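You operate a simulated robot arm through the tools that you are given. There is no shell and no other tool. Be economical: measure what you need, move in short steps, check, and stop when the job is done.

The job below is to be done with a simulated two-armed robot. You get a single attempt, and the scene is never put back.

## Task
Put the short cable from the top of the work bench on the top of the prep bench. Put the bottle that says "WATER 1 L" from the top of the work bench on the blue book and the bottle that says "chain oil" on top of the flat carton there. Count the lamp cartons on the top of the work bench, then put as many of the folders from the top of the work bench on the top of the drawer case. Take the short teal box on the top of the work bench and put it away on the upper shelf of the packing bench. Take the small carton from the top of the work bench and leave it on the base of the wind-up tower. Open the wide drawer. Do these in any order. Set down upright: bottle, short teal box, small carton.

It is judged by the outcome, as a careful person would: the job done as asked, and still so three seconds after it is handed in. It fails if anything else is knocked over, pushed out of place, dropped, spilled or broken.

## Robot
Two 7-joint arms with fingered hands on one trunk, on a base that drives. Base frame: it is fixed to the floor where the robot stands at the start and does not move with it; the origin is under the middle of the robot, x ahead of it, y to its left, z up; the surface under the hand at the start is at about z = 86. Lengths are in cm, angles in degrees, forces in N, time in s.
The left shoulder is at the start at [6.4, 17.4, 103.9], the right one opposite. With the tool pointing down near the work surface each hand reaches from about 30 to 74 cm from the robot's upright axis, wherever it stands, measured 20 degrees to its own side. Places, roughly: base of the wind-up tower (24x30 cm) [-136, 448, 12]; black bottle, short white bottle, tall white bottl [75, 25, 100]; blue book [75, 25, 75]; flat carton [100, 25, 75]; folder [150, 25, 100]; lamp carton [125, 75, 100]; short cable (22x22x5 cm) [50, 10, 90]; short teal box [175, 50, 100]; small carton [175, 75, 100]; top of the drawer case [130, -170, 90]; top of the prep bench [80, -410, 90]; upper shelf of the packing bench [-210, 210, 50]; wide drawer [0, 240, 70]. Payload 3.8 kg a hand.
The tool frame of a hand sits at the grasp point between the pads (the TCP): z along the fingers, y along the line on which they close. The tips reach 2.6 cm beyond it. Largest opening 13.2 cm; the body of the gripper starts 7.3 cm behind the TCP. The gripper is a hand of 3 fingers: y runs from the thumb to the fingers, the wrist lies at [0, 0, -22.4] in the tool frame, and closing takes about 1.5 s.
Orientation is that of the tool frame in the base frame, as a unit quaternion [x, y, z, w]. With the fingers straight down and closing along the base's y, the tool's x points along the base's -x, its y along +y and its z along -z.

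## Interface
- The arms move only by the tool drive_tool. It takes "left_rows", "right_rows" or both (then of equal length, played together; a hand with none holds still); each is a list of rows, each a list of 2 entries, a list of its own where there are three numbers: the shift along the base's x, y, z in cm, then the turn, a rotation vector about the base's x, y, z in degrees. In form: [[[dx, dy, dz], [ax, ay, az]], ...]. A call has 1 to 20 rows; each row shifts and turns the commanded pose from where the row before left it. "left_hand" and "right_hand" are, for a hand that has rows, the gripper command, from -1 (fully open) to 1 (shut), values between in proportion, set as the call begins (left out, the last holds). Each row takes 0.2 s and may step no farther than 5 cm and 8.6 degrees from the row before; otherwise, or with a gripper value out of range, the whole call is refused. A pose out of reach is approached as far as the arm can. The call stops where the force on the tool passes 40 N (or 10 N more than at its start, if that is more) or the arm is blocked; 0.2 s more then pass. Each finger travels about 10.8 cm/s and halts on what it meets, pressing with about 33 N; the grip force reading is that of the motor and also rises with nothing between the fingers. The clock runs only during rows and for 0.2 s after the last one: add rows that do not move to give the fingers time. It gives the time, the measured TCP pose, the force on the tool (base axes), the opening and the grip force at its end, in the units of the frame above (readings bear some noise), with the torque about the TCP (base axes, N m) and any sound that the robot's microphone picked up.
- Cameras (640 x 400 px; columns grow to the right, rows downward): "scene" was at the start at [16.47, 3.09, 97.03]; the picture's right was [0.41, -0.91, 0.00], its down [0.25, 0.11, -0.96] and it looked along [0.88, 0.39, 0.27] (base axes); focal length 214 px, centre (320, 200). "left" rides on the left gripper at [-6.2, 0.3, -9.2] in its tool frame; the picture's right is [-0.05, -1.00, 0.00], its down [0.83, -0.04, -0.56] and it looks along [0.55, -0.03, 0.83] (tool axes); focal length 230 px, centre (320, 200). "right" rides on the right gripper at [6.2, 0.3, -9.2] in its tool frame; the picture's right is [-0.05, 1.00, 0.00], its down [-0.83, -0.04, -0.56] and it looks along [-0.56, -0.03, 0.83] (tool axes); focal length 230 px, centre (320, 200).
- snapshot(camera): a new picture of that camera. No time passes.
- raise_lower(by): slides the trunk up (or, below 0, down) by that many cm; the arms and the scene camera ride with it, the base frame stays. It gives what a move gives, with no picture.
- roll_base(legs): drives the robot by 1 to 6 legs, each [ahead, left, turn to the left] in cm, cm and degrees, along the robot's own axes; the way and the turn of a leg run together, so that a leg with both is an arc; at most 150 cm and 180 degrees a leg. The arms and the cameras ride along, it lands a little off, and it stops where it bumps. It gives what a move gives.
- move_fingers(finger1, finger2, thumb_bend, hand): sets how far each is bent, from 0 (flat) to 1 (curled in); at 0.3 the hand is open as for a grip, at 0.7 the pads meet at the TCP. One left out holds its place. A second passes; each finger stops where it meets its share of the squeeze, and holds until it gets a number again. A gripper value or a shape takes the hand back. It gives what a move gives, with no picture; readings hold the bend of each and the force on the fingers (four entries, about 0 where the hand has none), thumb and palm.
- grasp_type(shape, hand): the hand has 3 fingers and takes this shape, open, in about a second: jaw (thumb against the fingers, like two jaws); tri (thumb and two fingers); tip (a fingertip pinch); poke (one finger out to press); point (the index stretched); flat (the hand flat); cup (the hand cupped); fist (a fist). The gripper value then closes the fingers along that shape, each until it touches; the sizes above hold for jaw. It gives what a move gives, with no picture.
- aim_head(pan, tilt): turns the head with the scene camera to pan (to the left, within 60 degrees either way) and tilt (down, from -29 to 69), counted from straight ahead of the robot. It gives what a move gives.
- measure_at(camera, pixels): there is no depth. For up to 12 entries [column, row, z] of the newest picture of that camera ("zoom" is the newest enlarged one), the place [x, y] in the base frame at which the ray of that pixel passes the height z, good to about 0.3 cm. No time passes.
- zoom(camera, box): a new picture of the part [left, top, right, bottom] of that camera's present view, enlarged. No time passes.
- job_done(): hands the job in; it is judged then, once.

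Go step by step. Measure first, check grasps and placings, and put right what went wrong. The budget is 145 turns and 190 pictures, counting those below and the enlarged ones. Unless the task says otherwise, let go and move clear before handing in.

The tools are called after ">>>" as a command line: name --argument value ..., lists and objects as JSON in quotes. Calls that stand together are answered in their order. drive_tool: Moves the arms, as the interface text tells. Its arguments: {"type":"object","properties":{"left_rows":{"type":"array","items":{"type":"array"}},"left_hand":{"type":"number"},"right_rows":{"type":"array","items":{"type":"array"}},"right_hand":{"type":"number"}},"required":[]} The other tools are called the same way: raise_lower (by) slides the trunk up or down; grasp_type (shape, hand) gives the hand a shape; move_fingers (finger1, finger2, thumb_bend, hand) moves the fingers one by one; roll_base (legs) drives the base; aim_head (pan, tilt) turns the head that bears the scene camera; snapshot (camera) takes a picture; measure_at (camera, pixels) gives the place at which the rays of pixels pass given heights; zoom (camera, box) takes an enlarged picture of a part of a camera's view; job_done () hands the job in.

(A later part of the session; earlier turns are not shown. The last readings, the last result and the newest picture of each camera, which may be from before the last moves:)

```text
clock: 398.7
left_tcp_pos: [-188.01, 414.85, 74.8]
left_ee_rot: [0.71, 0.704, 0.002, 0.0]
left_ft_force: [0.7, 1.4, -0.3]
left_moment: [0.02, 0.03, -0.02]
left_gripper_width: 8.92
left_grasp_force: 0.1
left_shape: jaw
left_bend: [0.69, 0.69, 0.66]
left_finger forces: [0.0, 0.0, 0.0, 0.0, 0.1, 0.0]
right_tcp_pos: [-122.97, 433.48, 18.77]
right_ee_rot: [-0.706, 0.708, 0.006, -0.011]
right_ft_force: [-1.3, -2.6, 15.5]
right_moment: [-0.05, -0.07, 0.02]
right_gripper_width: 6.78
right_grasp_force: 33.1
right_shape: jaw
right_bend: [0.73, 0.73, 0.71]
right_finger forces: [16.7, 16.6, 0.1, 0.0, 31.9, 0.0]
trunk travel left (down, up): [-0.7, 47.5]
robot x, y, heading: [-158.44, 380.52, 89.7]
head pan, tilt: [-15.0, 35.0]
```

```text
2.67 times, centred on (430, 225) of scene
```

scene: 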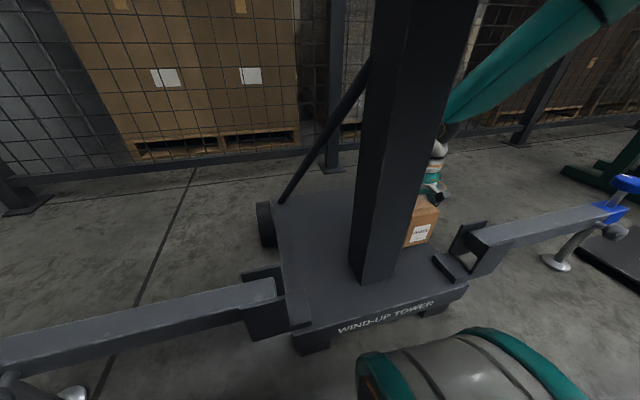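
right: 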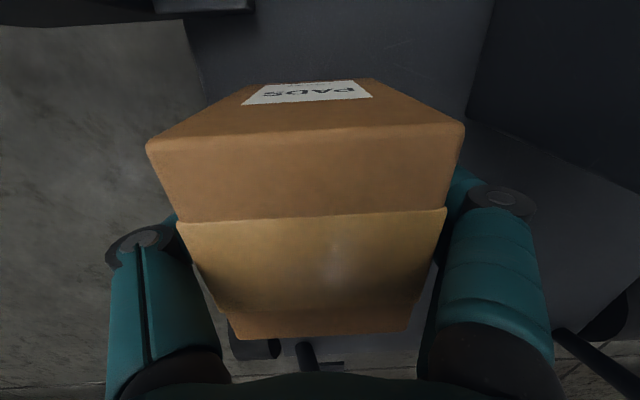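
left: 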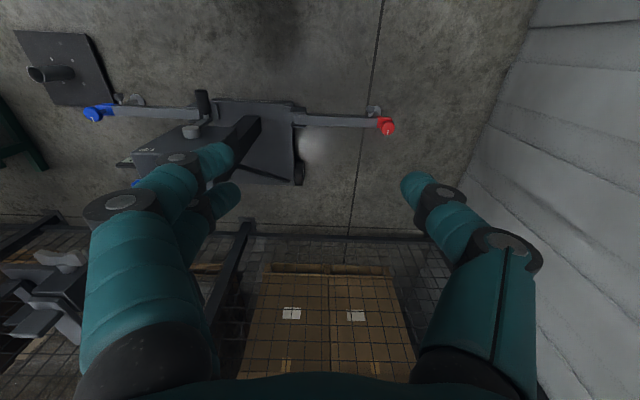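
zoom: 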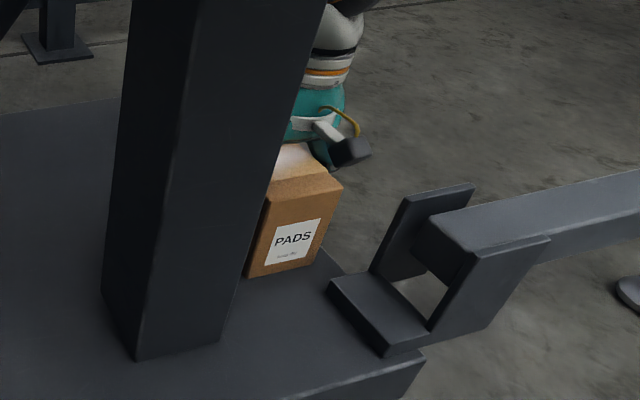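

Carton rests on the deck (15 N). Ease, open slightly, raise 9 cm, and move out to the right.

>>> raise_lower --by 0.3

>>> drive_tool --right_rows '[[[0, 0, 0], [0, 0, 0]], [[0, 0, 0], [0, 0, 0]], [[0, 0, 0], [0, 0, 0]]]' --right_hand -0.3

>>> drive_tool --right_rows '[[[0, 0, 2], [0, 0, 0]], [[0, 0, 3], [0, 0, 0]], [[0, 0, 4], [0, 0, 0]], [[4, 0, 1], [0, 0, 0]], [[4, 0, 1], [0, 0, 0]], [[4, 0, 2], [0, 0, 0]], [[0, 0, 4], [0, 0, 0]], [[0, -3, 4], [0, 0, 0]]]'

>>> snapshot --camera "scene"

>>> snapshot --camera "right"

```text
clock: 399.2
left_tcp_pos: [-187.95, 414.88, 75.07]
left_ee_rot: [0.711, 0.703, 0.002, 0.0]
left_ft_force: [-0.3, -0.3, -0.1]
left_moment: [0.01, -0.01, 0.01]
left_gripper_width: 8.91
left_grasp_force: 0.2
left_shape: jaw
left_bend: [0.69, 0.69, 0.66]
left_finger forces: [0.0, 0.0, 0.0, 0.0, 0.0, 0.0]
right_tcp_pos: [-122.89, 433.39, 18.89]
right_ee_rot: [-0.706, 0.708, 0.005, -0.013]
right_ft_force: [0.1, -0.5, -1.6]
right_moment: [0.01, 0.01, -0.01]
right_gripper_width: 6.77
right_grasp_force: 32.7
right_shape: jaw
right_bend: [0.73, 0.73, 0.7]
right_finger forces: [16.1, 15.9, 0.0, 0.1, 32.1, 0.0]
trunk travel left (down, up): [-1.0, 47.2]
robot x, y, heading: [-158.45, 380.55, 89.8]
head pan, tilt: [-15.0, 35.0]
```

```text
clock: 400.0
left_tcp_pos: [-187.96, 414.78, 75.0]
left_ee_rot: [0.71, 0.704, 0.002, 0.0]
left_ft_force: [1.0, -0.2, -0.2]
left_moment: [0.0, 0.0, 0.0]
left_gripper_width: 8.91
left_grasp_force: 0.2
left_shape: jaw
left_bend: [0.69, 0.69, 0.66]
left_finger forces: [0.1, 0.0, 0.1, 0.0, 0.0, 0.0]
right_tcp_pos: [-122.97, 433.36, 18.9]
right_ee_rot: [-0.707, 0.707, 0.007, -0.011]
right_ft_force: [0.2, -0.7, 0.0]
right_moment: [0.0, 0.0, 0.02]
right_gripper_width: 8.55
right_grasp_force: 0.0
right_shape: jaw
right_bend: [0.7, 0.7, 0.68]
right_finger forces: [0.1, 0.0, 0.1, 0.0, 0.0, 0.1]
trunk travel left (down, up): [-1.0, 47.2]
robot x, y, heading: [-158.12, 380.64, 89.8]
head pan, tilt: [-15.0, 35.0]
```

```text
clock: 401.8
left_tcp_pos: [-187.97, 415.01, 75.1]
left_ee_rot: [0.71, 0.704, 0.002, 0.0]
left_ft_force: [0.2, 0.3, 0.3]
left_moment: [-0.02, 0.02, -0.03]
left_gripper_width: 8.89
left_grasp_force: 0.0
left_shape: jaw
left_bend: [0.69, 0.69, 0.66]
left_finger forces: [0.0, 0.0, 0.0, 0.0, 0.0, 0.0]
right_tcp_pos: [-111.13, 430.46, 40.21]
right_ee_rot: [-0.706, 0.708, 0.006, -0.012]
right_ft_force: [0.4, -0.1, 1.0]
right_moment: [0.03, -0.01, 0.02]
right_gripper_width: 8.6
right_grasp_force: 0.0
right_shape: jaw
right_bend: [0.7, 0.7, 0.68]
right_finger forces: [0.0, 0.0, 0.0, 0.0, 0.0, 0.0]
trunk travel left (down, up): [-1.0, 47.2]
robot x, y, heading: [-158.56, 380.71, 89.6]
head pan, tilt: [-15.0, 35.0]
```

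```text
64 pictures are left
```

scene: 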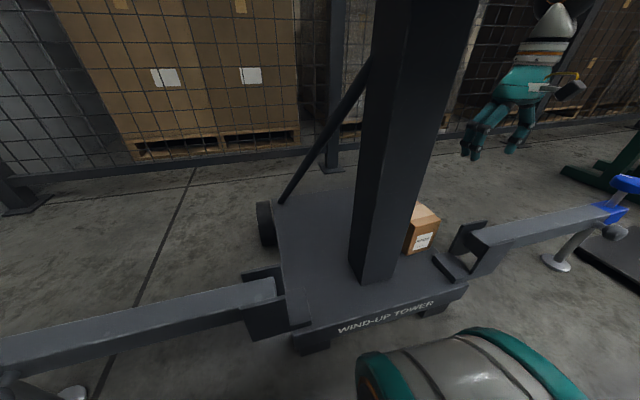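

```text
63 pictures are left
```

right: 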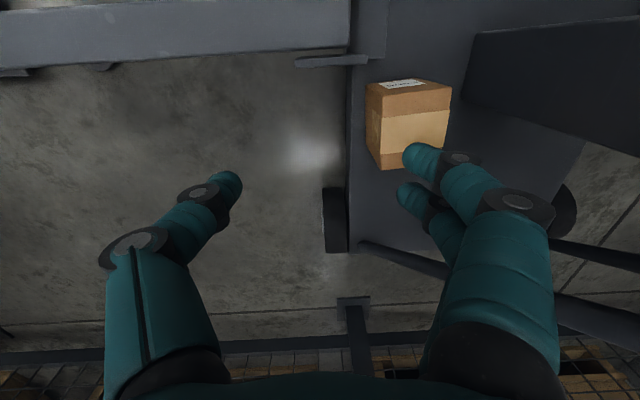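

The carton stands upright on the tower's base. Retract the hand, raise the trunk, and drive back to the front of the kit-up bench to look at the wide drawer.

>>> drive_tool --right_rows '[[[0, -4, 1], [0, 0, 0]], [[0, -4, 1], [0, 0, 0]], [[0, -4, 1], [0, 0, 0]], [[0, -4, 1], [0, 0, 0]], [[0, -4, 1], [0, 0, 0]]]'

>>> roll_base --legs '[[-60, 0, 0], [0, -43, 0], [-150, 0, 0], [-22, 0, 0], [0, -115, 0]]'

>>> raise_lower --by 30

>>> aim_head --pan 0 --tilt 25

>>> snapshot --camera "scene"

```text
clock: 403.0
left_tcp_pos: [-187.94, 414.89, 75.04]
left_ee_rot: [0.71, 0.704, 0.001, -0.001]
left_ft_force: [-0.4, 0.1, 1.1]
left_moment: [0.0, -0.02, 0.02]
left_gripper_width: 8.91
left_grasp_force: 0.0
left_shape: jaw
left_bend: [0.69, 0.69, 0.66]
left_finger forces: [0.1, 0.1, 0.0, 0.1, 0.0, 0.1]
right_tcp_pos: [-110.98, 410.47, 44.94]
right_ee_rot: [-0.706, 0.708, 0.006, -0.011]
right_ft_force: [0.4, 0.2, -0.6]
right_moment: [0.02, 0.01, 0.02]
right_gripper_width: 8.59
right_grasp_force: 0.0
right_shape: jaw
right_bend: [0.7, 0.7, 0.68]
right_finger forces: [0.0, 0.1, 0.1, 0.1, 0.0, 0.0]
trunk travel left (down, up): [-1.0, 47.2]
robot x, y, heading: [-158.5, 380.52, 89.9]
head pan, tilt: [-15.0, 35.0]
```

```text
clock: 428.5
left_tcp_pos: [-33.73, 181.01, 75.11]
left_ee_rot: [0.706, 0.708, 0.001, -0.001]
left_ft_force: [0.8, 0.2, -0.6]
left_moment: [-0.02, -0.01, 0.01]
left_gripper_width: 8.93
left_grasp_force: 0.1
left_shape: jaw
left_bend: [0.69, 0.69, 0.66]
left_finger forces: [0.0, 0.0, 0.0, 0.0, 0.1, 0.0]
right_tcp_pos: [43.31, 177.5, 44.96]
right_ee_rot: [0.711, -0.703, -0.006, 0.012]
right_ft_force: [0.2, -0.3, -0.8]
right_moment: [0.02, 0.01, 0.01]
right_gripper_width: 8.6
right_grasp_force: 0.0
right_shape: jaw
right_bend: [0.7, 0.7, 0.68]
right_finger forces: [0.0, 0.1, 0.0, 0.1, 0.1, 0.0]
trunk travel left (down, up): [-1.0, 47.2]
robot x, y, heading: [-4.02, 147.07, 90.3]
head pan, tilt: [-15.0, 35.0]
```

```text
clock: 431.5
left_tcp_pos: [-33.81, 181.01, 105.01]
left_ee_rot: [0.706, 0.708, 0.001, -0.001]
left_ft_force: [-0.6, -0.2, 0.8]
left_moment: [-0.03, 0.01, 0.0]
left_gripper_width: 8.91
left_grasp_force: 0.0
left_shape: jaw
left_bend: [0.69, 0.69, 0.66]
left_finger forces: [0.0, 0.1, 0.0, 0.1, 0.0, 0.1]
right_tcp_pos: [43.21, 177.43, 74.83]
right_ee_rot: [0.711, -0.703, -0.006, 0.012]
right_ft_force: [0.5, 0.3, -1.1]
right_moment: [0.0, -0.02, -0.01]
right_gripper_width: 8.6
right_grasp_force: 0.1
right_shape: jaw
right_bend: [0.7, 0.7, 0.68]
right_finger forces: [0.0, 0.0, 0.0, 0.0, 0.0, 0.0]
trunk travel left (down, up): [-31.0, 17.2]
robot x, y, heading: [-3.92, 147.09, 90.3]
head pan, tilt: [-15.0, 35.0]
```

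```text
clock: 432.3
left_tcp_pos: [-33.78, 180.94, 105.08]
left_ee_rot: [0.706, 0.708, 0.002, 0.0]
left_ft_force: [-1.0, 0.1, -0.1]
left_moment: [-0.04, -0.02, 0.01]
left_gripper_width: 8.91
left_grasp_force: 0.1
left_shape: jaw
left_bend: [0.69, 0.69, 0.66]
left_finger forces: [0.1, 0.0, 0.1, 0.1, 0.0, 0.0]
right_tcp_pos: [43.3, 177.43, 74.84]
right_ee_rot: [0.711, -0.703, -0.006, 0.013]
right_ft_force: [-0.2, 0.8, -0.2]
right_moment: [0.0, 0.01, 0.01]
right_gripper_width: 8.63
right_grasp_force: 0.0
right_shape: jaw
right_bend: [0.7, 0.7, 0.68]
right_finger forces: [0.1, 0.0, 0.0, 0.0, 0.0, 0.0]
trunk travel left (down, up): [-31.0, 17.2]
robot x, y, heading: [-4.14, 147.34, 90.3]
head pan, tilt: [0.0, 25.0]
```

```text
62 pictures are left
```

scene: 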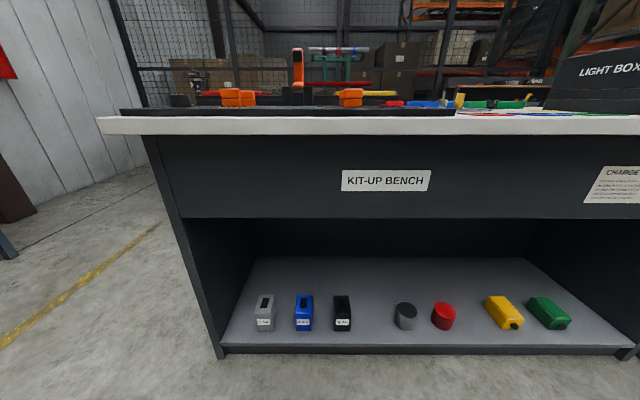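

This side of the kit-up bench shows a plain panel with no handle. Zoom to check for seams or grips before looking at its other sides.

>>> zoom --camera "scene" --box '[100, 90, 640, 240]'

>>> aim_head --pan -45 --tilt 25

>>> snapshot --camera "scene"

```text
1.19 times, centred on (370, 165) of scene
```

zoom: 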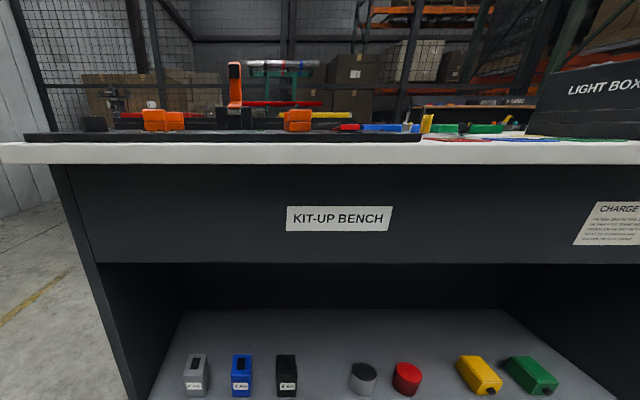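

```text
clock: 433.4
left_tcp_pos: [-33.67, 181.03, 104.97]
left_ee_rot: [0.705, 0.709, 0.002, 0.0]
left_ft_force: [0.1, -0.6, -0.5]
left_moment: [-0.01, 0.0, 0.0]
left_gripper_width: 8.92
left_grasp_force: 0.0
left_shape: jaw
left_bend: [0.69, 0.69, 0.66]
left_finger forces: [0.0, 0.0, 0.1, 0.0, 0.0, 0.0]
right_tcp_pos: [43.43, 177.52, 74.92]
right_ee_rot: [0.711, -0.703, -0.006, 0.012]
right_ft_force: [0.0, -0.2, 0.1]
right_moment: [0.04, 0.0, 0.02]
right_gripper_width: 8.61
right_grasp_force: 0.0
right_shape: jaw
right_bend: [0.7, 0.7, 0.68]
right_finger forces: [0.1, 0.0, 0.1, 0.0, 0.0, 0.1]
trunk travel left (down, up): [-31.0, 17.2]
robot x, y, heading: [-4.07, 147.02, 90.4]
head pan, tilt: [-45.0, 25.0]
```

```text
60 pictures are left
```

scene: 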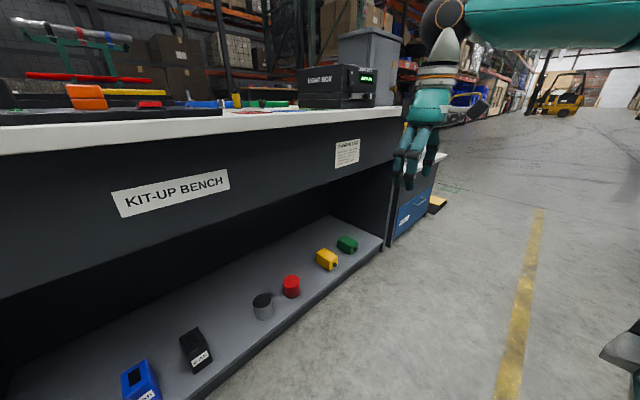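

No handle on this side; the drawer must open from the bench's other side. I'll go around its left end to the back and look.

>>> roll_base --legs '[[0, 112, 0], [150, 0, 0], [45, 0, 0], [0, 0, -90]]'

>>> aim_head --pan -30 --tilt 20

>>> snapshot --camera "scene"

```text
clock: 456.6
left_tcp_pos: [-82.31, 367.91, 105.01]
left_ee_rot: [1.0, -0.007, 0.002, 0.002]
left_ft_force: [-0.3, -0.8, -0.9]
left_moment: [0.0, 0.01, 0.0]
left_gripper_width: 8.93
left_grasp_force: 0.1
left_shape: jaw
left_bend: [0.69, 0.69, 0.66]
left_finger forces: [0.1, 0.1, 0.0, 0.0, 0.0, 0.1]
right_tcp_pos: [-87.53, 290.99, 75.07]
right_ee_rot: [0.004, 1.0, 0.013, -0.004]
right_ft_force: [-0.7, -0.7, 0.2]
right_moment: [0.01, 0.01, -0.01]
right_gripper_width: 8.59
right_grasp_force: 0.1
right_shape: jaw
right_bend: [0.7, 0.7, 0.68]
right_finger forces: [0.0, 0.0, 0.0, 0.1, 0.0, 0.0]
trunk travel left (down, up): [-31.0, 17.2]
robot x, y, heading: [-116.76, 338.42, -0.9]
head pan, tilt: [-45.0, 25.0]
```

```text
clock: 457.4
left_tcp_pos: [-82.48, 367.92, 105.09]
left_ee_rot: [1.0, -0.008, 0.001, 0.001]
left_ft_force: [-0.5, 0.3, 0.6]
left_moment: [0.02, -0.01, -0.02]
left_gripper_width: 8.92
left_grasp_force: 0.1
left_shape: jaw
left_bend: [0.69, 0.69, 0.66]
left_finger forces: [0.0, 0.0, 0.1, 0.0, 0.0, 0.0]
right_tcp_pos: [-87.55, 291.0, 74.98]
right_ee_rot: [0.005, 1.0, 0.013, -0.004]
right_ft_force: [-0.4, 0.3, -1.2]
right_moment: [0.0, 0.01, 0.02]
right_gripper_width: 8.61
right_grasp_force: 0.1
right_shape: jaw
right_bend: [0.7, 0.7, 0.68]
right_finger forces: [0.1, 0.1, 0.0, 0.0, 0.0, 0.0]
trunk travel left (down, up): [-31.0, 17.2]
robot x, y, heading: [-116.86, 338.64, -1.1]
head pan, tilt: [-30.0, 20.0]
```

```text
59 pictures are left
```

scene: 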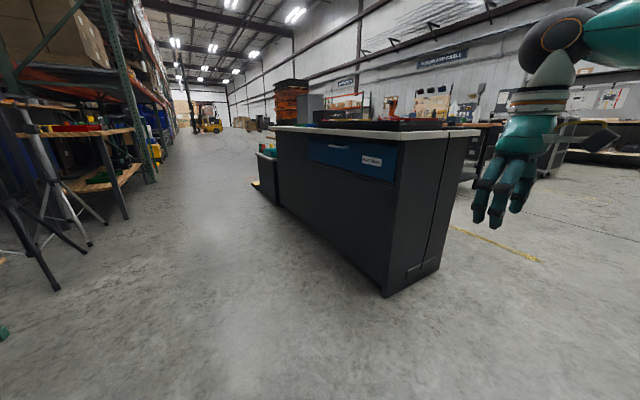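

The blue wide drawer is on this side, with a bar handle at (340,147). Measure and zoom.

>>> measure_at --camera "scene" --pixels '[[385, 297, 0], [438, 265, 0], [268, 200, 0], [340, 147, 75], [340, 147, 72], [330, 144, 75], [350, 149, 75]]'

>>> zoom --camera "scene" --box '[260, 110, 480, 230]'

```text
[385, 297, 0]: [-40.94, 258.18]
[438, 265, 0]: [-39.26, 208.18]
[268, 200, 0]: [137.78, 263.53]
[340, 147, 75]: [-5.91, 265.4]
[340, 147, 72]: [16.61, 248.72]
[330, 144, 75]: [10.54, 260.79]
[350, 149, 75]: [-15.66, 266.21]
```

```text
2.91 times, centred on (370, 170) of scene
```

zoom: 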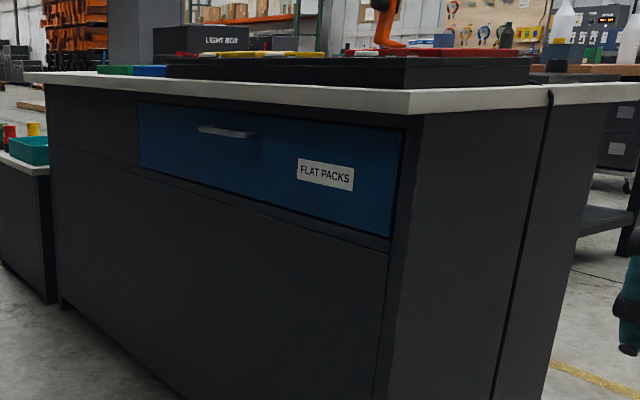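

Handle is at about (0, 262, 75) on the back face (y≈259). I'll pull the right hand in, then move in front of the drawer facing it.

>>> drive_tool --right_rows '[[[0, 4, 2], [0, 0, 0]], [[0, 4, 2], [0, 0, 0]], [[0, 4, 2], [0, 0, 0]], [[0, 4, 2], [0, 0, 0]]]'

>>> roll_base --legs '[[0, -15, 1], [137, 0, 0], [0, 0, -90]]'

>>> aim_head --pan -15 --tilt 35

>>> snapshot --camera "scene"

>>> snapshot --camera "right"

```text
clock: 458.4
left_tcp_pos: [-82.38, 368.05, 104.96]
left_ee_rot: [1.0, -0.009, 0.002, 0.001]
left_ft_force: [0.2, 0.8, -0.5]
left_moment: [-0.01, -0.03, 0.02]
left_gripper_width: 8.91
left_grasp_force: 0.0
left_shape: jaw
left_bend: [0.69, 0.69, 0.66]
left_finger forces: [0.0, 0.1, 0.0, 0.0, 0.1, 0.0]
right_tcp_pos: [-87.53, 307.11, 82.85]
right_ee_rot: [0.005, 1.0, 0.012, -0.005]
right_ft_force: [0.2, 1.1, -0.4]
right_moment: [0.0, 0.04, -0.01]
right_gripper_width: 8.6
right_grasp_force: 0.1
right_shape: jaw
right_bend: [0.7, 0.7, 0.68]
right_finger forces: [0.0, 0.0, 0.0, 0.0, 0.0, 0.1]
trunk travel left (down, up): [-31.0, 17.2]
robot x, y, heading: [-117.01, 338.66, -0.7]
head pan, tilt: [-30.0, 20.0]
```

```text
clock: 470.5
left_tcp_pos: [48.91, 289.92, 104.96]
left_ee_rot: [0.713, -0.701, 0.001, 0.002]
left_ft_force: [0.5, 0.6, 0.1]
left_moment: [0.02, -0.01, 0.0]
left_gripper_width: 8.91
left_grasp_force: 0.1
left_shape: jaw
left_bend: [0.69, 0.69, 0.66]
left_finger forces: [0.0, 0.0, 0.1, 0.0, 0.1, 0.0]
right_tcp_pos: [-12.25, 292.97, 82.88]
right_ee_rot: [0.699, 0.715, 0.012, 0.004]
right_ft_force: [-0.5, 0.1, -0.3]
right_moment: [-0.01, 0.0, 0.0]
right_gripper_width: 8.57
right_grasp_force: 0.1
right_shape: jaw
right_bend: [0.7, 0.7, 0.68]
right_finger forces: [0.1, 0.0, 0.1, 0.0, 0.0, 0.0]
trunk travel left (down, up): [-31.0, 17.2]
robot x, y, heading: [19.19, 323.2, -88.8]
head pan, tilt: [-30.0, 20.0]
```

```text
clock: 471.2
left_tcp_pos: [48.84, 290.02, 105.02]
left_ee_rot: [0.712, -0.702, 0.001, 0.001]
left_ft_force: [0.6, 0.7, 0.0]
left_moment: [0.01, -0.02, -0.04]
left_gripper_width: 8.92
left_grasp_force: 0.0
left_shape: jaw
left_bend: [0.69, 0.69, 0.66]
left_finger forces: [0.0, 0.0, 0.0, 0.1, 0.0, 0.1]
right_tcp_pos: [-12.17, 292.93, 82.93]
right_ee_rot: [0.699, 0.715, 0.011, 0.005]
right_ft_force: [-0.2, 0.7, -0.9]
right_moment: [0.03, 0.0, 0.0]
right_gripper_width: 8.6
right_grasp_force: 0.0
right_shape: jaw
right_bend: [0.7, 0.7, 0.68]
right_finger forces: [0.0, 0.1, 0.1, 0.1, 0.1, 0.1]
trunk travel left (down, up): [-31.0, 17.2]
robot x, y, heading: [18.64, 323.04, -89.0]
head pan, tilt: [-15.0, 35.0]
```

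```text
57 pictures are left
```

scene: 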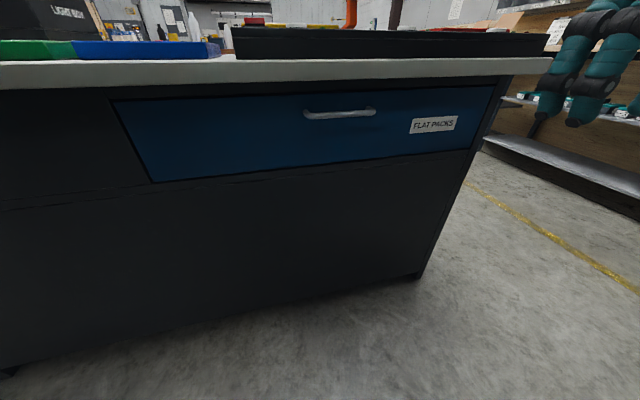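

```text
56 pictures are left
```

right: 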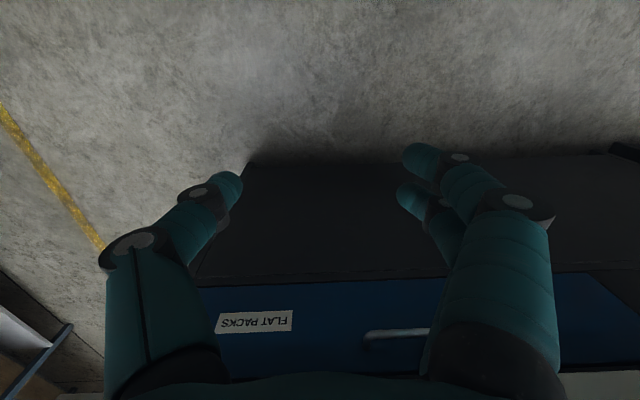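

The handle is at (340,112) in the scene view. I'll measure its height/position and begin turning the right tool horizontal with the grip closing vertically.

>>> measure_at --camera "scene" --pixels '[[340, 113, 75], [340, 113, 77], [340, 113, 78], [305, 113, 77], [375, 110, 77], [400, 278, 0], [318, 188, 60]]'

>>> drive_tool --right_rows '[[[0.5, -1.5, 0], [-8.2, 0, 0]], [[0.5, -1.5, 0], [-8.2, 0, 0]], [[0.5, -1.5, 0], [-8.2, 0, 0]], [[0.5, -1.5, 0], [-8.2, 0, 0]], [[0.5, -1.5, 0], [-8.2, 0, 0]], [[0.5, -1.5, 0], [-8.2, 0, 0]], [[0.5, -1.5, 0], [-8.2, 0, 0]], [[0.5, -1.5, 0], [-8.2, 0, 0]], [[0.5, -1.5, 0], [-8.2, 0, 0]], [[0.5, -1.5, 0], [-8.2, 0, 0]], [[0.5, -1, 0], [-8, 0, 0]]]'

>>> drive_tool --right_rows '[[[0, 0, 0], [0, -8.2, 0]], [[0, 0, 0], [0, -8.2, 0]], [[0, 0, 0], [0, -8.2, 0]], [[0, 0, 0], [0, -8.2, 0]], [[0, 0, 0], [0, -8.2, 0]], [[0, 0, 0], [0, -8.2, 0]], [[0, 0, 0], [0, -8.2, 0]], [[0, 0, 0], [0, -8.2, 0]], [[0, 0, 0], [0, -8.2, 0]], [[0, 0, 0], [0, -8.2, 0]], [[0, 0, 0], [0, -8, 0]]]'

>>> snapshot --camera "right"

```text
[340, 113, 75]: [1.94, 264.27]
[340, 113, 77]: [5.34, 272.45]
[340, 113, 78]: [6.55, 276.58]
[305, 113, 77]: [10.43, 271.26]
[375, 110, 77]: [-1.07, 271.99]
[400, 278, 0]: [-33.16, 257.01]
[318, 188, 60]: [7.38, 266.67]
```

```text
clock: 473.6
left_tcp_pos: [48.93, 289.9, 104.94]
left_ee_rot: [0.713, -0.701, 0.001, 0.001]
left_ft_force: [0.0, 0.6, 0.5]
left_moment: [-0.02, -0.02, 0.01]
left_gripper_width: 8.91
left_grasp_force: 0.1
left_shape: jaw
left_bend: [0.69, 0.69, 0.66]
left_finger forces: [0.0, 0.1, 0.0, 0.0, 0.0, 0.0]
right_tcp_pos: [-6.91, 268.63, 85.87]
right_ee_rot: [0.49, 0.514, -0.497, 0.499]
right_ft_force: [0.0, -0.1, 0.6]
right_moment: [-0.02, 0.0, -0.01]
right_gripper_width: 8.6
right_grasp_force: 0.2
right_shape: jaw
right_bend: [0.7, 0.7, 0.68]
right_finger forces: [0.0, 0.0, 0.1, 0.1, 0.0, 0.1]
right hand out of reach, approached as far as the arm can: row 1, 3, 4, 5, 6
trunk travel left (down, up): [-31.0, 17.2]
robot x, y, heading: [18.78, 323.31, -89.2]
head pan, tilt: [-15.0, 35.0]
```

```text
clock: 476.0
left_tcp_pos: [48.89, 289.95, 105.02]
left_ee_rot: [0.713, -0.701, 0.0, 0.001]
left_ft_force: [-0.9, -0.2, -0.4]
left_moment: [-0.01, 0.02, -0.03]
left_gripper_width: 8.93
left_grasp_force: 0.0
left_shape: jaw
left_bend: [0.69, 0.69, 0.66]
left_finger forces: [0.1, 0.1, 0.0, 0.1, 0.0, 0.0]
right_tcp_pos: [-7.12, 268.72, 85.87]
right_ee_rot: [0.698, 0.009, -0.004, 0.716]
right_ft_force: [0.0, 0.3, 0.5]
right_moment: [0.02, -0.02, -0.01]
right_gripper_width: 8.61
right_grasp_force: 0.0
right_shape: jaw
right_bend: [0.7, 0.7, 0.68]
right_finger forces: [0.0, 0.0, 0.0, 0.1, 0.0, 0.0]
trunk travel left (down, up): [-31.0, 17.2]
robot x, y, heading: [18.52, 323.28, -88.8]
head pan, tilt: [-15.0, 35.0]
```

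```text
55 pictures are left
```

right: 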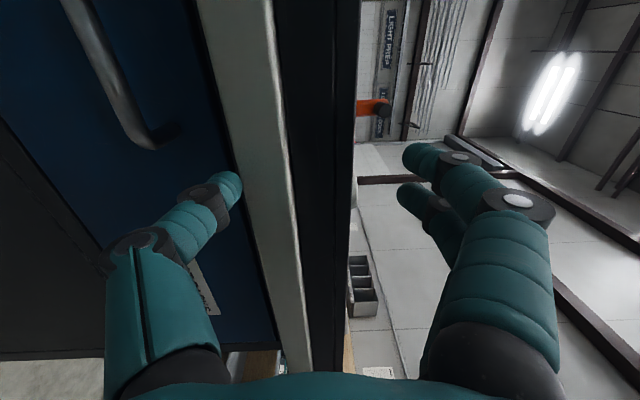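

The tool is horizontal and closes vertically. The bar handle is to the +x and below (110,60)-(160,140); I'll move to (1.7, 271, 74.7) and check.

>>> drive_tool --right_rows '[[[2.2, 0.8, -2.8], [0, 0, 0]], [[2.2, 0.8, -2.8], [0, 0, 0]], [[2.2, 0.7, -2.8], [0, 0, 0]], [[2.2, 0, -2.8], [0, 0, 0]]]'

>>> snapshot --camera "right"

>>> zoom --camera "scene" --box '[220, 60, 460, 210]'

```text
clock: 477.0
left_tcp_pos: [48.79, 289.88, 105.04]
left_ee_rot: [0.712, -0.702, 0.001, 0.001]
left_ft_force: [0.8, 0.3, 0.5]
left_moment: [0.0, -0.02, 0.0]
left_gripper_width: 8.93
left_grasp_force: 0.1
left_shape: jaw
left_bend: [0.69, 0.69, 0.66]
left_finger forces: [0.1, 0.0, 0.0, 0.0, 0.0, 0.0]
right_tcp_pos: [-4.08, 270.63, 81.44]
right_ee_rot: [0.699, 0.011, -0.005, 0.715]
right_ft_force: [-0.1, 0.3, 0.5]
right_moment: [-0.01, -0.01, -0.02]
right_gripper_width: 8.61
right_grasp_force: 0.0
right_shape: jaw
right_bend: [0.7, 0.7, 0.68]
right_finger forces: [0.1, 0.0, 0.1, 0.1, 0.1, 0.0]
right hand out of reach, approached as far as the arm can: row 2, 3, 4
trunk travel left (down, up): [-31.0, 17.2]
robot x, y, heading: [18.87, 323.69, -88.9]
head pan, tilt: [-15.0, 35.0]
```

```text
54 pictures are left
```

right: 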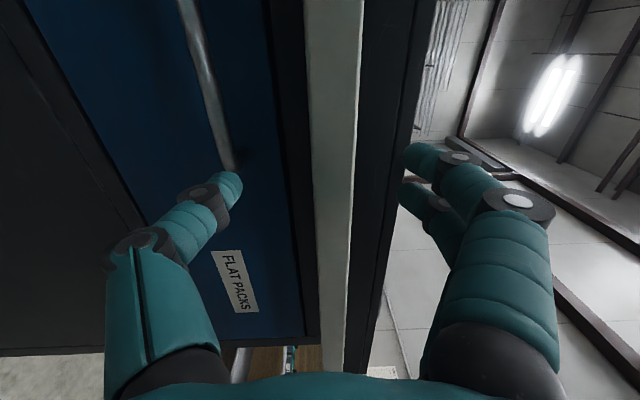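

```text
2.67 times, centred on (340, 135) of scene
```

zoom: 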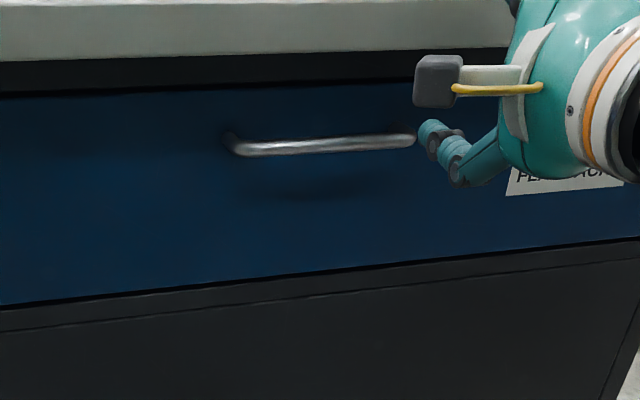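

Arm limit again, so I'll use the base and trunk instead: base 6 cm left, trunk 6.7 cm down, which puts the hand right at the handle.

>>> raise_lower --by -6.7

>>> roll_base --legs '[[0, 6, 0]]'

>>> snapshot --camera "right"

>>> zoom --camera "scene" --box '[220, 60, 460, 210]'

```text
clock: 478.1
left_tcp_pos: [48.89, 289.95, 98.41]
left_ee_rot: [0.712, -0.702, 0.0, 0.002]
left_ft_force: [-0.3, 0.3, 0.2]
left_moment: [0.01, -0.01, 0.01]
left_gripper_width: 8.91
left_grasp_force: 0.1
left_shape: jaw
left_bend: [0.69, 0.69, 0.66]
left_finger forces: [0.0, 0.1, 0.1, 0.0, 0.0, 0.0]
right_tcp_pos: [-4.01, 270.53, 74.66]
right_ee_rot: [0.697, 0.011, -0.005, 0.717]
right_ft_force: [0.1, 0.4, 0.7]
right_moment: [0.02, 0.07, 0.03]
right_gripper_width: 8.61
right_grasp_force: 0.0
right_shape: jaw
right_bend: [0.7, 0.7, 0.68]
right_finger forces: [0.0, 0.1, 0.0, 0.0, 0.1, 0.0]
trunk travel left (down, up): [-24.3, 23.9]
robot x, y, heading: [18.8, 323.01, -88.9]
head pan, tilt: [-15.0, 35.0]
```

```text
clock: 479.3
left_tcp_pos: [55.0, 290.04, 98.33]
left_ee_rot: [0.712, -0.702, 0.001, 0.001]
left_ft_force: [-0.6, -0.3, -0.2]
left_moment: [0.03, 0.02, -0.01]
left_gripper_width: 8.91
left_grasp_force: 0.1
left_shape: jaw
left_bend: [0.69, 0.69, 0.66]
left_finger forces: [0.1, 0.1, 0.0, 0.1, 0.1, 0.0]
right_tcp_pos: [1.98, 270.64, 74.7]
right_ee_rot: [0.698, 0.012, -0.004, 0.716]
right_ft_force: [0.3, -0.2, 0.5]
right_moment: [0.01, -0.01, -0.01]
right_gripper_width: 8.59
right_grasp_force: 0.1
right_shape: jaw
right_bend: [0.7, 0.7, 0.68]
right_finger forces: [0.0, 0.0, 0.1, 0.0, 0.1, 0.0]
trunk travel left (down, up): [-24.3, 23.9]
robot x, y, heading: [24.94, 323.26, -88.6]
head pan, tilt: [-15.0, 35.0]
```

```text
52 pictures are left
```

right: 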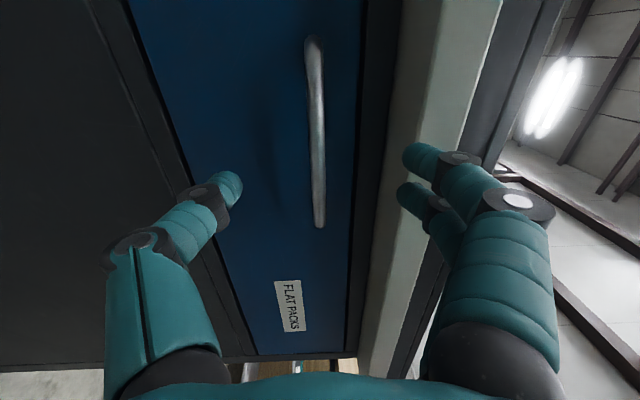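

```text
2.67 times, centred on (340, 135) of scene
```

zoom: 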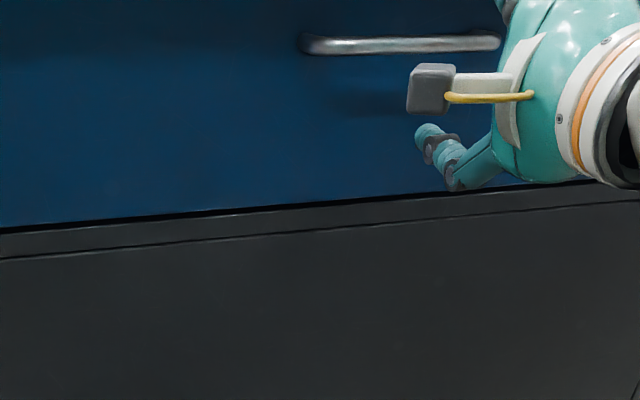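

The bar lies midway between thumb and fingers (col 315) and centred lengthwise. Advance 7 cm and close.

>>> drive_tool --right_rows '[[[0, -2.5, 0], [0, 0, 0]], [[0, -2.5, 0], [0, 0, 0]], [[0, -1.5, 0], [0, 0, 0]], [[0, -0.8, 0], [0, 0, 0]]]'

>>> snapshot --camera "right"

```text
clock: 480.3
left_tcp_pos: [54.87, 290.0, 98.27]
left_ee_rot: [0.713, -0.701, -0.001, 0.001]
left_ft_force: [0.5, 0.5, 0.5]
left_moment: [0.02, -0.03, 0.0]
left_gripper_width: 8.91
left_grasp_force: 0.1
left_shape: jaw
left_bend: [0.69, 0.69, 0.66]
left_finger forces: [0.0, 0.0, 0.1, 0.0, 0.0, 0.1]
right_tcp_pos: [1.86, 263.3, 74.59]
right_ee_rot: [0.7, 0.011, -0.005, 0.714]
right_ft_force: [-0.1, 5.3, -15.0]
right_moment: [-0.68, 0.02, -0.02]
right_gripper_width: 8.22
right_grasp_force: 0.2
right_shape: jaw
right_bend: [0.71, 0.71, 0.68]
right_finger forces: [6.4, 8.4, 0.1, 0.0, 0.1, 0.1]
trunk travel left (down, up): [-24.3, 23.9]
robot x, y, heading: [24.63, 323.32, -89.0]
head pan, tilt: [-15.0, 35.0]
```

```text
50 pictures are left
```

right: 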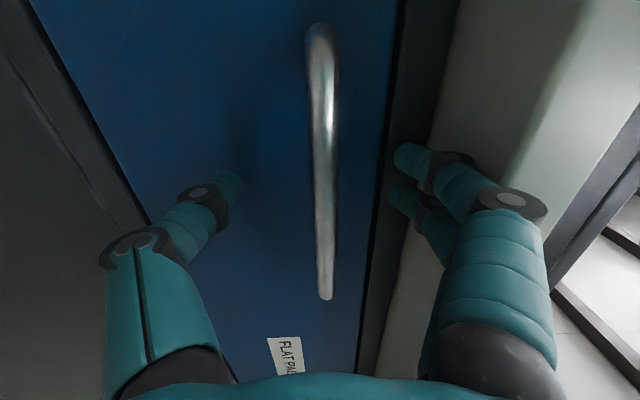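

The bar is at pad depth; the upper fingers brush the bench-top edge (−15 N). Closing on the bar.

>>> drive_tool --right_rows '[[[0, 0, 0], [0, 0, 0]], [[0, 0, 0], [0, 0, 0]], [[0, 0, 0], [0, 0, 0]], [[0, 0, 0], [0, 0, 0]], [[0, 0, 0], [0, 0, 0]], [[0, 0, 0], [0, 0, 0]], [[0, 0, 0], [0, 0, 0]]]' --right_hand 1

>>> snapshot --camera "right"

```text
clock: 481.9
left_tcp_pos: [54.76, 289.8, 98.31]
left_ee_rot: [0.713, -0.702, 0.0, 0.001]
left_ft_force: [-0.8, 0.2, -0.3]
left_moment: [0.01, -0.04, 0.02]
left_gripper_width: 8.92
left_grasp_force: 0.1
left_shape: jaw
left_bend: [0.69, 0.69, 0.66]
left_finger forces: [0.0, 0.1, 0.1, 0.0, 0.0, 0.0]
right_tcp_pos: [1.9, 263.17, 74.34]
right_ee_rot: [0.702, 0.011, -0.005, 0.713]
right_ft_force: [0.4, -6.3, -25.8]
right_moment: [-0.04, -0.04, 0.0]
right_gripper_width: 0.41
right_grasp_force: 33.2
right_shape: jaw
right_bend: [0.77, 0.77, 0.66]
right_finger forces: [0.0, 0.1, 0.0, 0.1, 31.0, 0.1]
trunk travel left (down, up): [-24.3, 23.9]
robot x, y, heading: [24.5, 323.11, -89.1]
head pan, tilt: [-15.0, 35.0]
```

```text
49 pictures are left
```

right: 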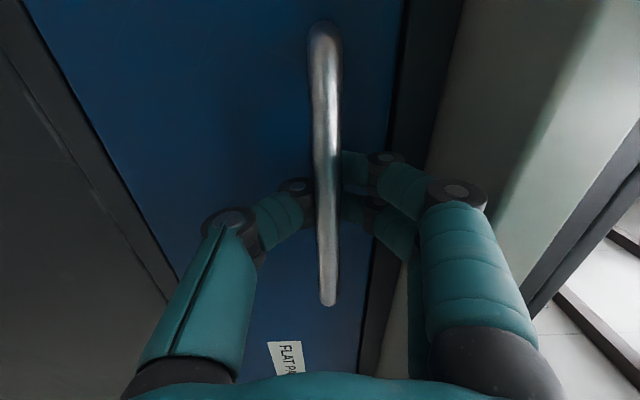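

The fingers have closed behind the bar, hooking it. I'll ease down 0.4 cm and pull by rolling straight back 12 cm.

>>> drive_tool --right_rows '[[[0, 0.5, -0.4], [0, 0, 0]], [[0, 1, 0], [0, 0, 0]]]'

>>> roll_base --legs '[[-12, 0, 0]]'

>>> snapshot --camera "scene"

```text
clock: 482.5
left_tcp_pos: [54.84, 290.0, 98.33]
left_ee_rot: [0.712, -0.702, 0.0, 0.001]
left_ft_force: [0.3, 0.0, 1.0]
left_moment: [-0.02, 0.02, -0.03]
left_gripper_width: 8.9
left_grasp_force: 0.1
left_shape: jaw
left_bend: [0.69, 0.69, 0.66]
left_finger forces: [0.0, 0.0, 0.0, 0.1, 0.0, 0.1]
right_tcp_pos: [1.84, 264.68, 74.22]
right_ee_rot: [0.698, 0.011, -0.004, 0.716]
right_ft_force: [1.1, -1.5, -17.2]
right_moment: [-0.04, -0.01, -0.05]
right_gripper_width: 0.45
right_grasp_force: 32.9
right_shape: jaw
right_bend: [0.77, 0.77, 0.75]
right_finger forces: [0.1, 0.0, 0.0, 0.1, 24.0, 0.0]
trunk travel left (down, up): [-24.3, 23.9]
robot x, y, heading: [24.92, 323.73, -88.8]
head pan, tilt: [-15.0, 35.0]
```

```text
clock: 483.7
left_tcp_pos: [54.73, 301.77, 98.39]
left_ee_rot: [0.713, -0.701, 0.001, 0.002]
left_ft_force: [0.3, -0.3, 0.0]
left_moment: [-0.03, 0.01, -0.01]
left_gripper_width: 8.92
left_grasp_force: 0.0
left_shape: jaw
left_bend: [0.69, 0.69, 0.66]
left_finger forces: [0.1, 0.1, 0.1, 0.0, 0.0, 0.0]
right_tcp_pos: [1.75, 276.4, 74.35]
right_ee_rot: [0.697, 0.01, -0.003, 0.717]
right_ft_force: [0.2, -2.2, -10.5]
right_moment: [-0.14, 0.02, -0.02]
right_gripper_width: 0.61
right_grasp_force: 32.6
right_shape: jaw
right_bend: [0.77, 0.77, 0.74]
right_finger forces: [0.1, 0.0, 0.1, 0.0, 9.5, 0.0]
trunk travel left (down, up): [-24.3, 23.9]
robot x, y, heading: [24.24, 335.29, -88.9]
head pan, tilt: [-15.0, 35.0]
```

```text
48 pictures are left
```

scene: 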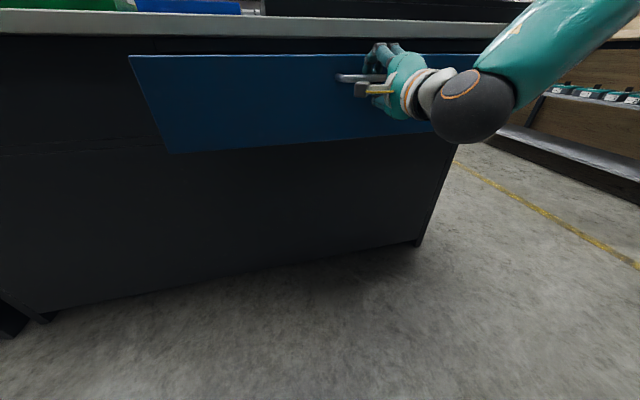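

The drawer is coming out. Roll back another 16 cm.

>>> roll_base --legs '[[-16, 0, 0]]'

>>> snapshot --camera "scene"

```text
clock: 485.1
left_tcp_pos: [54.4, 317.63, 98.37]
left_ee_rot: [0.713, -0.701, 0.0, 0.001]
left_ft_force: [-0.4, 0.5, 0.9]
left_moment: [-0.01, -0.02, -0.03]
left_gripper_width: 8.92
left_grasp_force: 0.1
left_shape: jaw
left_bend: [0.69, 0.69, 0.66]
left_finger forces: [0.1, 0.0, 0.0, 0.1, 0.0, 0.1]
right_tcp_pos: [1.41, 292.51, 74.38]
right_ee_rot: [0.697, 0.01, -0.006, 0.717]
right_ft_force: [9.5, -2.3, -10.9]
right_moment: [-0.1, -0.02, -0.09]
right_gripper_width: 0.59
right_grasp_force: 32.7
right_shape: jaw
right_bend: [0.77, 0.77, 0.74]
right_finger forces: [0.0, 0.0, 0.0, 0.0, 12.1, 0.0]
trunk travel left (down, up): [-24.3, 23.9]
robot x, y, heading: [24.13, 351.01, -89.2]
head pan, tilt: [-15.0, 35.0]
```

```text
47 pictures are left
```

scene: 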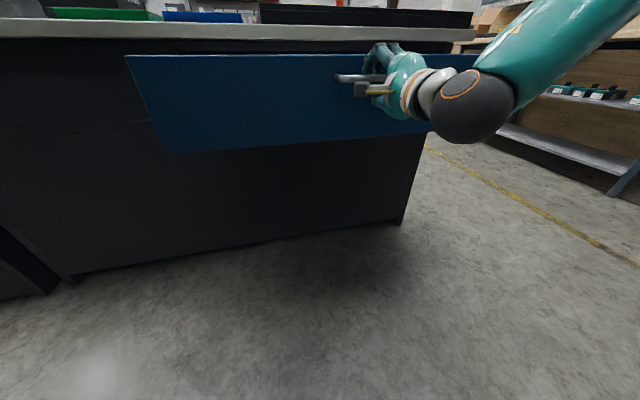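

About 28 cm open. Six more centimetres, then release by opening and withdrawing.

>>> roll_base --legs '[[-6, 0, 0]]'

>>> drive_tool --right_rows '[[[0, 0, -0.3], [0, 0, 0]], [[0, 0, 0], [0, 0, 0]], [[0, 0, 0], [0, 0, 0]], [[0, 0, 0], [0, 0, 0]]]' --right_hand -0.5

>>> snapshot --camera "right"

```text
clock: 486.1
left_tcp_pos: [54.35, 323.65, 98.33]
left_ee_rot: [0.712, -0.702, 0.001, 0.001]
left_ft_force: [0.3, 0.7, 0.3]
left_moment: [-0.04, -0.01, -0.02]
left_gripper_width: 8.95
left_grasp_force: 0.0
left_shape: jaw
left_bend: [0.69, 0.69, 0.66]
left_finger forces: [0.0, 0.1, 0.0, 0.0, 0.0, 0.0]
right_tcp_pos: [1.24, 298.42, 74.31]
right_ee_rot: [0.698, 0.011, -0.005, 0.716]
right_ft_force: [4.4, -2.0, -12.2]
right_moment: [-0.08, -0.01, -0.02]
right_gripper_width: 0.58
right_grasp_force: 32.3
right_shape: jaw
right_bend: [0.77, 0.77, 0.67]
right_finger forces: [0.1, 0.0, 0.1, 0.0, 10.6, 0.1]
trunk travel left (down, up): [-24.3, 23.9]
robot x, y, heading: [24.51, 357.33, -89.2]
head pan, tilt: [-15.0, 35.0]
```

```text
clock: 487.1
left_tcp_pos: [54.23, 323.5, 98.34]
left_ee_rot: [0.712, -0.702, 0.0, 0.001]
left_ft_force: [0.3, -0.8, 0.9]
left_moment: [-0.02, -0.01, -0.03]
left_gripper_width: 8.89
left_grasp_force: 0.0
left_shape: jaw
left_bend: [0.69, 0.69, 0.66]
left_finger forces: [0.1, 0.0, 0.1, 0.0, 0.0, 0.0]
right_tcp_pos: [1.33, 298.34, 74.06]
right_ee_rot: [0.698, 0.011, -0.006, 0.716]
right_ft_force: [-0.2, -0.6, 0.0]
right_moment: [0.01, 0.04, 0.0]
right_gripper_width: 9.86
right_grasp_force: 0.0
right_shape: jaw
right_bend: [0.64, 0.64, 0.6]
right_finger forces: [0.0, 0.1, 0.0, 0.0, 0.0, 0.1]
trunk travel left (down, up): [-24.3, 23.9]
robot x, y, heading: [23.99, 357.03, -88.9]
head pan, tilt: [-15.0, 35.0]
```

```text
46 pictures are left
```

right: 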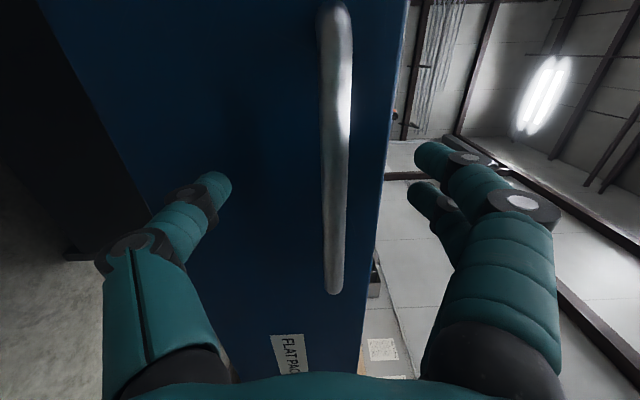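

The drawer is open about 34 cm and the hand is free of the bar. I'll back away, raise the trunk, turn the tool down (closing along y, as needed for the narrow teal box), and drive around to the work bench's far side.

>>> roll_base --legs '[[-7, 0, 0]]'

>>> raise_lower --by 23.8

>>> drive_tool --right_rows '[[[0, 0, 1.5], [8.2, 0, 0]], [[0, 0, 1.5], [8.2, 0, 0]], [[0, 0, 1.5], [8.2, 0, 0]], [[0, 0, 1.5], [8.2, 0, 0]], [[0, 0, 1.5], [8.2, 0, 0]], [[0, 0, 1.5], [8.2, 0, 0]], [[0, 0, 1.5], [8.2, 0, 0]], [[0, 0, 1.5], [8.2, 0, 0]], [[0, 0, 1], [8.2, 0, 0]], [[0, 0, 1], [8.2, 0, 0]], [[0, 0, 1], [7, 0, 0]]]'

>>> snapshot --camera "scene"

>>> roll_base --legs '[[24, 0, 0], [0, -140, 0], [150, 0, 0], [50, 0, 0], [0, 150, 0], [0, 150, 0]]'

```text
clock: 488.1
left_tcp_pos: [54.21, 330.65, 98.45]
left_ee_rot: [0.713, -0.701, 0.001, 0.002]
left_ft_force: [0.0, 0.7, 0.3]
left_moment: [-0.01, -0.05, 0.0]
left_gripper_width: 8.93
left_grasp_force: 0.1
left_shape: jaw
left_bend: [0.69, 0.69, 0.66]
left_finger forces: [0.0, 0.0, 0.1, 0.0, 0.0, 0.0]
right_tcp_pos: [1.14, 305.3, 74.11]
right_ee_rot: [0.697, 0.011, -0.006, 0.717]
right_ft_force: [0.2, 0.6, 0.1]
right_moment: [0.0, 0.03, 0.01]
right_gripper_width: 9.87
right_grasp_force: 0.1
right_shape: jaw
right_bend: [0.64, 0.64, 0.6]
right_finger forces: [0.0, 0.0, 0.1, 0.0, 0.0, 0.0]
trunk travel left (down, up): [-24.3, 23.9]
robot x, y, heading: [24.08, 363.72, -89.0]
head pan, tilt: [-15.0, 35.0]
```

```text
clock: 490.6
left_tcp_pos: [54.17, 330.46, 122.12]
left_ee_rot: [0.713, -0.701, 0.0, 0.001]
left_ft_force: [-0.2, 0.1, -0.5]
left_moment: [0.02, 0.02, -0.02]
left_gripper_width: 8.91
left_grasp_force: 0.1
left_shape: jaw
left_bend: [0.69, 0.69, 0.66]
left_finger forces: [0.0, 0.0, 0.0, 0.0, 0.0, 0.1]
right_tcp_pos: [1.0, 309.36, 123.96]
right_ee_rot: [0.51, 0.007, -0.004, 0.86]
right_ft_force: [0.0, -0.8, -0.1]
right_moment: [-0.02, 0.01, -0.01]
right_gripper_width: 9.91
right_grasp_force: 0.0
right_shape: jaw
right_bend: [0.64, 0.64, 0.6]
right_finger forces: [0.0, 0.0, 0.0, 0.0, 0.0, 0.0]
trunk travel left (down, up): [-48.1, 0.1]
robot x, y, heading: [24.19, 363.96, -89.1]
head pan, tilt: [-15.0, 35.0]
```

```text
clock: 493.0
left_tcp_pos: [54.08, 330.35, 122.05]
left_ee_rot: [0.713, -0.701, 0.0, 0.0]
left_ft_force: [0.6, -0.9, -0.8]
left_moment: [0.04, -0.04, 0.0]
left_gripper_width: 8.92
left_grasp_force: 0.0
left_shape: jaw
left_bend: [0.69, 0.69, 0.66]
left_finger forces: [0.1, 0.1, 0.1, 0.0, 0.1, 0.0]
right_tcp_pos: [-5.56, 311.85, 135.42]
right_ee_rot: [0.967, 0.009, 0.002, 0.255]
right_ft_force: [-0.4, -0.5, 0.4]
right_moment: [0.03, -0.01, -0.02]
right_gripper_width: 9.9
right_grasp_force: 0.1
right_shape: jaw
right_bend: [0.64, 0.64, 0.6]
right_finger forces: [0.0, 0.0, 0.0, 0.0, 0.1, 0.1]
right hand out of reach, approached as far as the arm can: row 9, 10, 11
trunk travel left (down, up): [-48.1, 0.1]
robot x, y, heading: [23.99, 363.95, -89.1]
head pan, tilt: [-15.0, 35.0]
```

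```text
45 pictures are left
```

scene: 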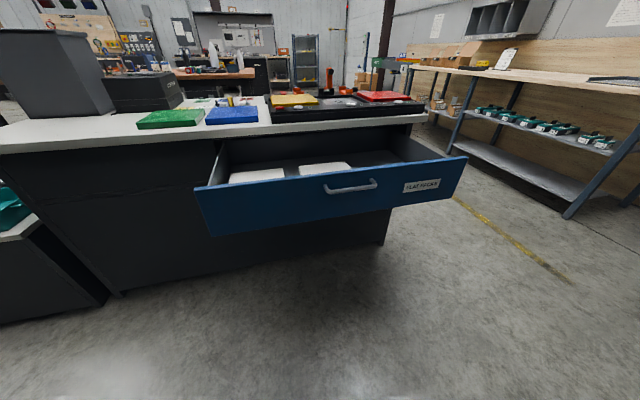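

```text
clock: 542.4
left_tcp_pos: [214.24, 112.35, 122.2]
left_ee_rot: [0.721, -0.693, 0.0, 0.001]
left_ft_force: [-0.3, 0.4, 0.1]
left_moment: [0.01, 0.02, 0.03]
left_gripper_width: 8.91
left_grasp_force: 0.1
left_shape: jaw
left_bend: [0.69, 0.69, 0.66]
left_finger forces: [0.1, 0.0, 0.0, 0.1, 0.0, 0.1]
right_tcp_pos: [154.94, 92.7, 135.56]
right_ee_rot: [0.966, 0.018, 0.005, 0.257]
right_ft_force: [0.5, 0.7, 0.2]
right_moment: [-0.02, -0.01, 0.01]
right_gripper_width: 9.89
right_grasp_force: 0.1
right_shape: jaw
right_bend: [0.64, 0.64, 0.6]
right_finger forces: [0.1, 0.0, 0.0, 0.1, 0.0, 0.1]
trunk travel left (down, up): [-48.1, 0.1]
robot x, y, heading: [183.67, 145.33, -87.7]
head pan, tilt: [-15.0, 35.0]
```

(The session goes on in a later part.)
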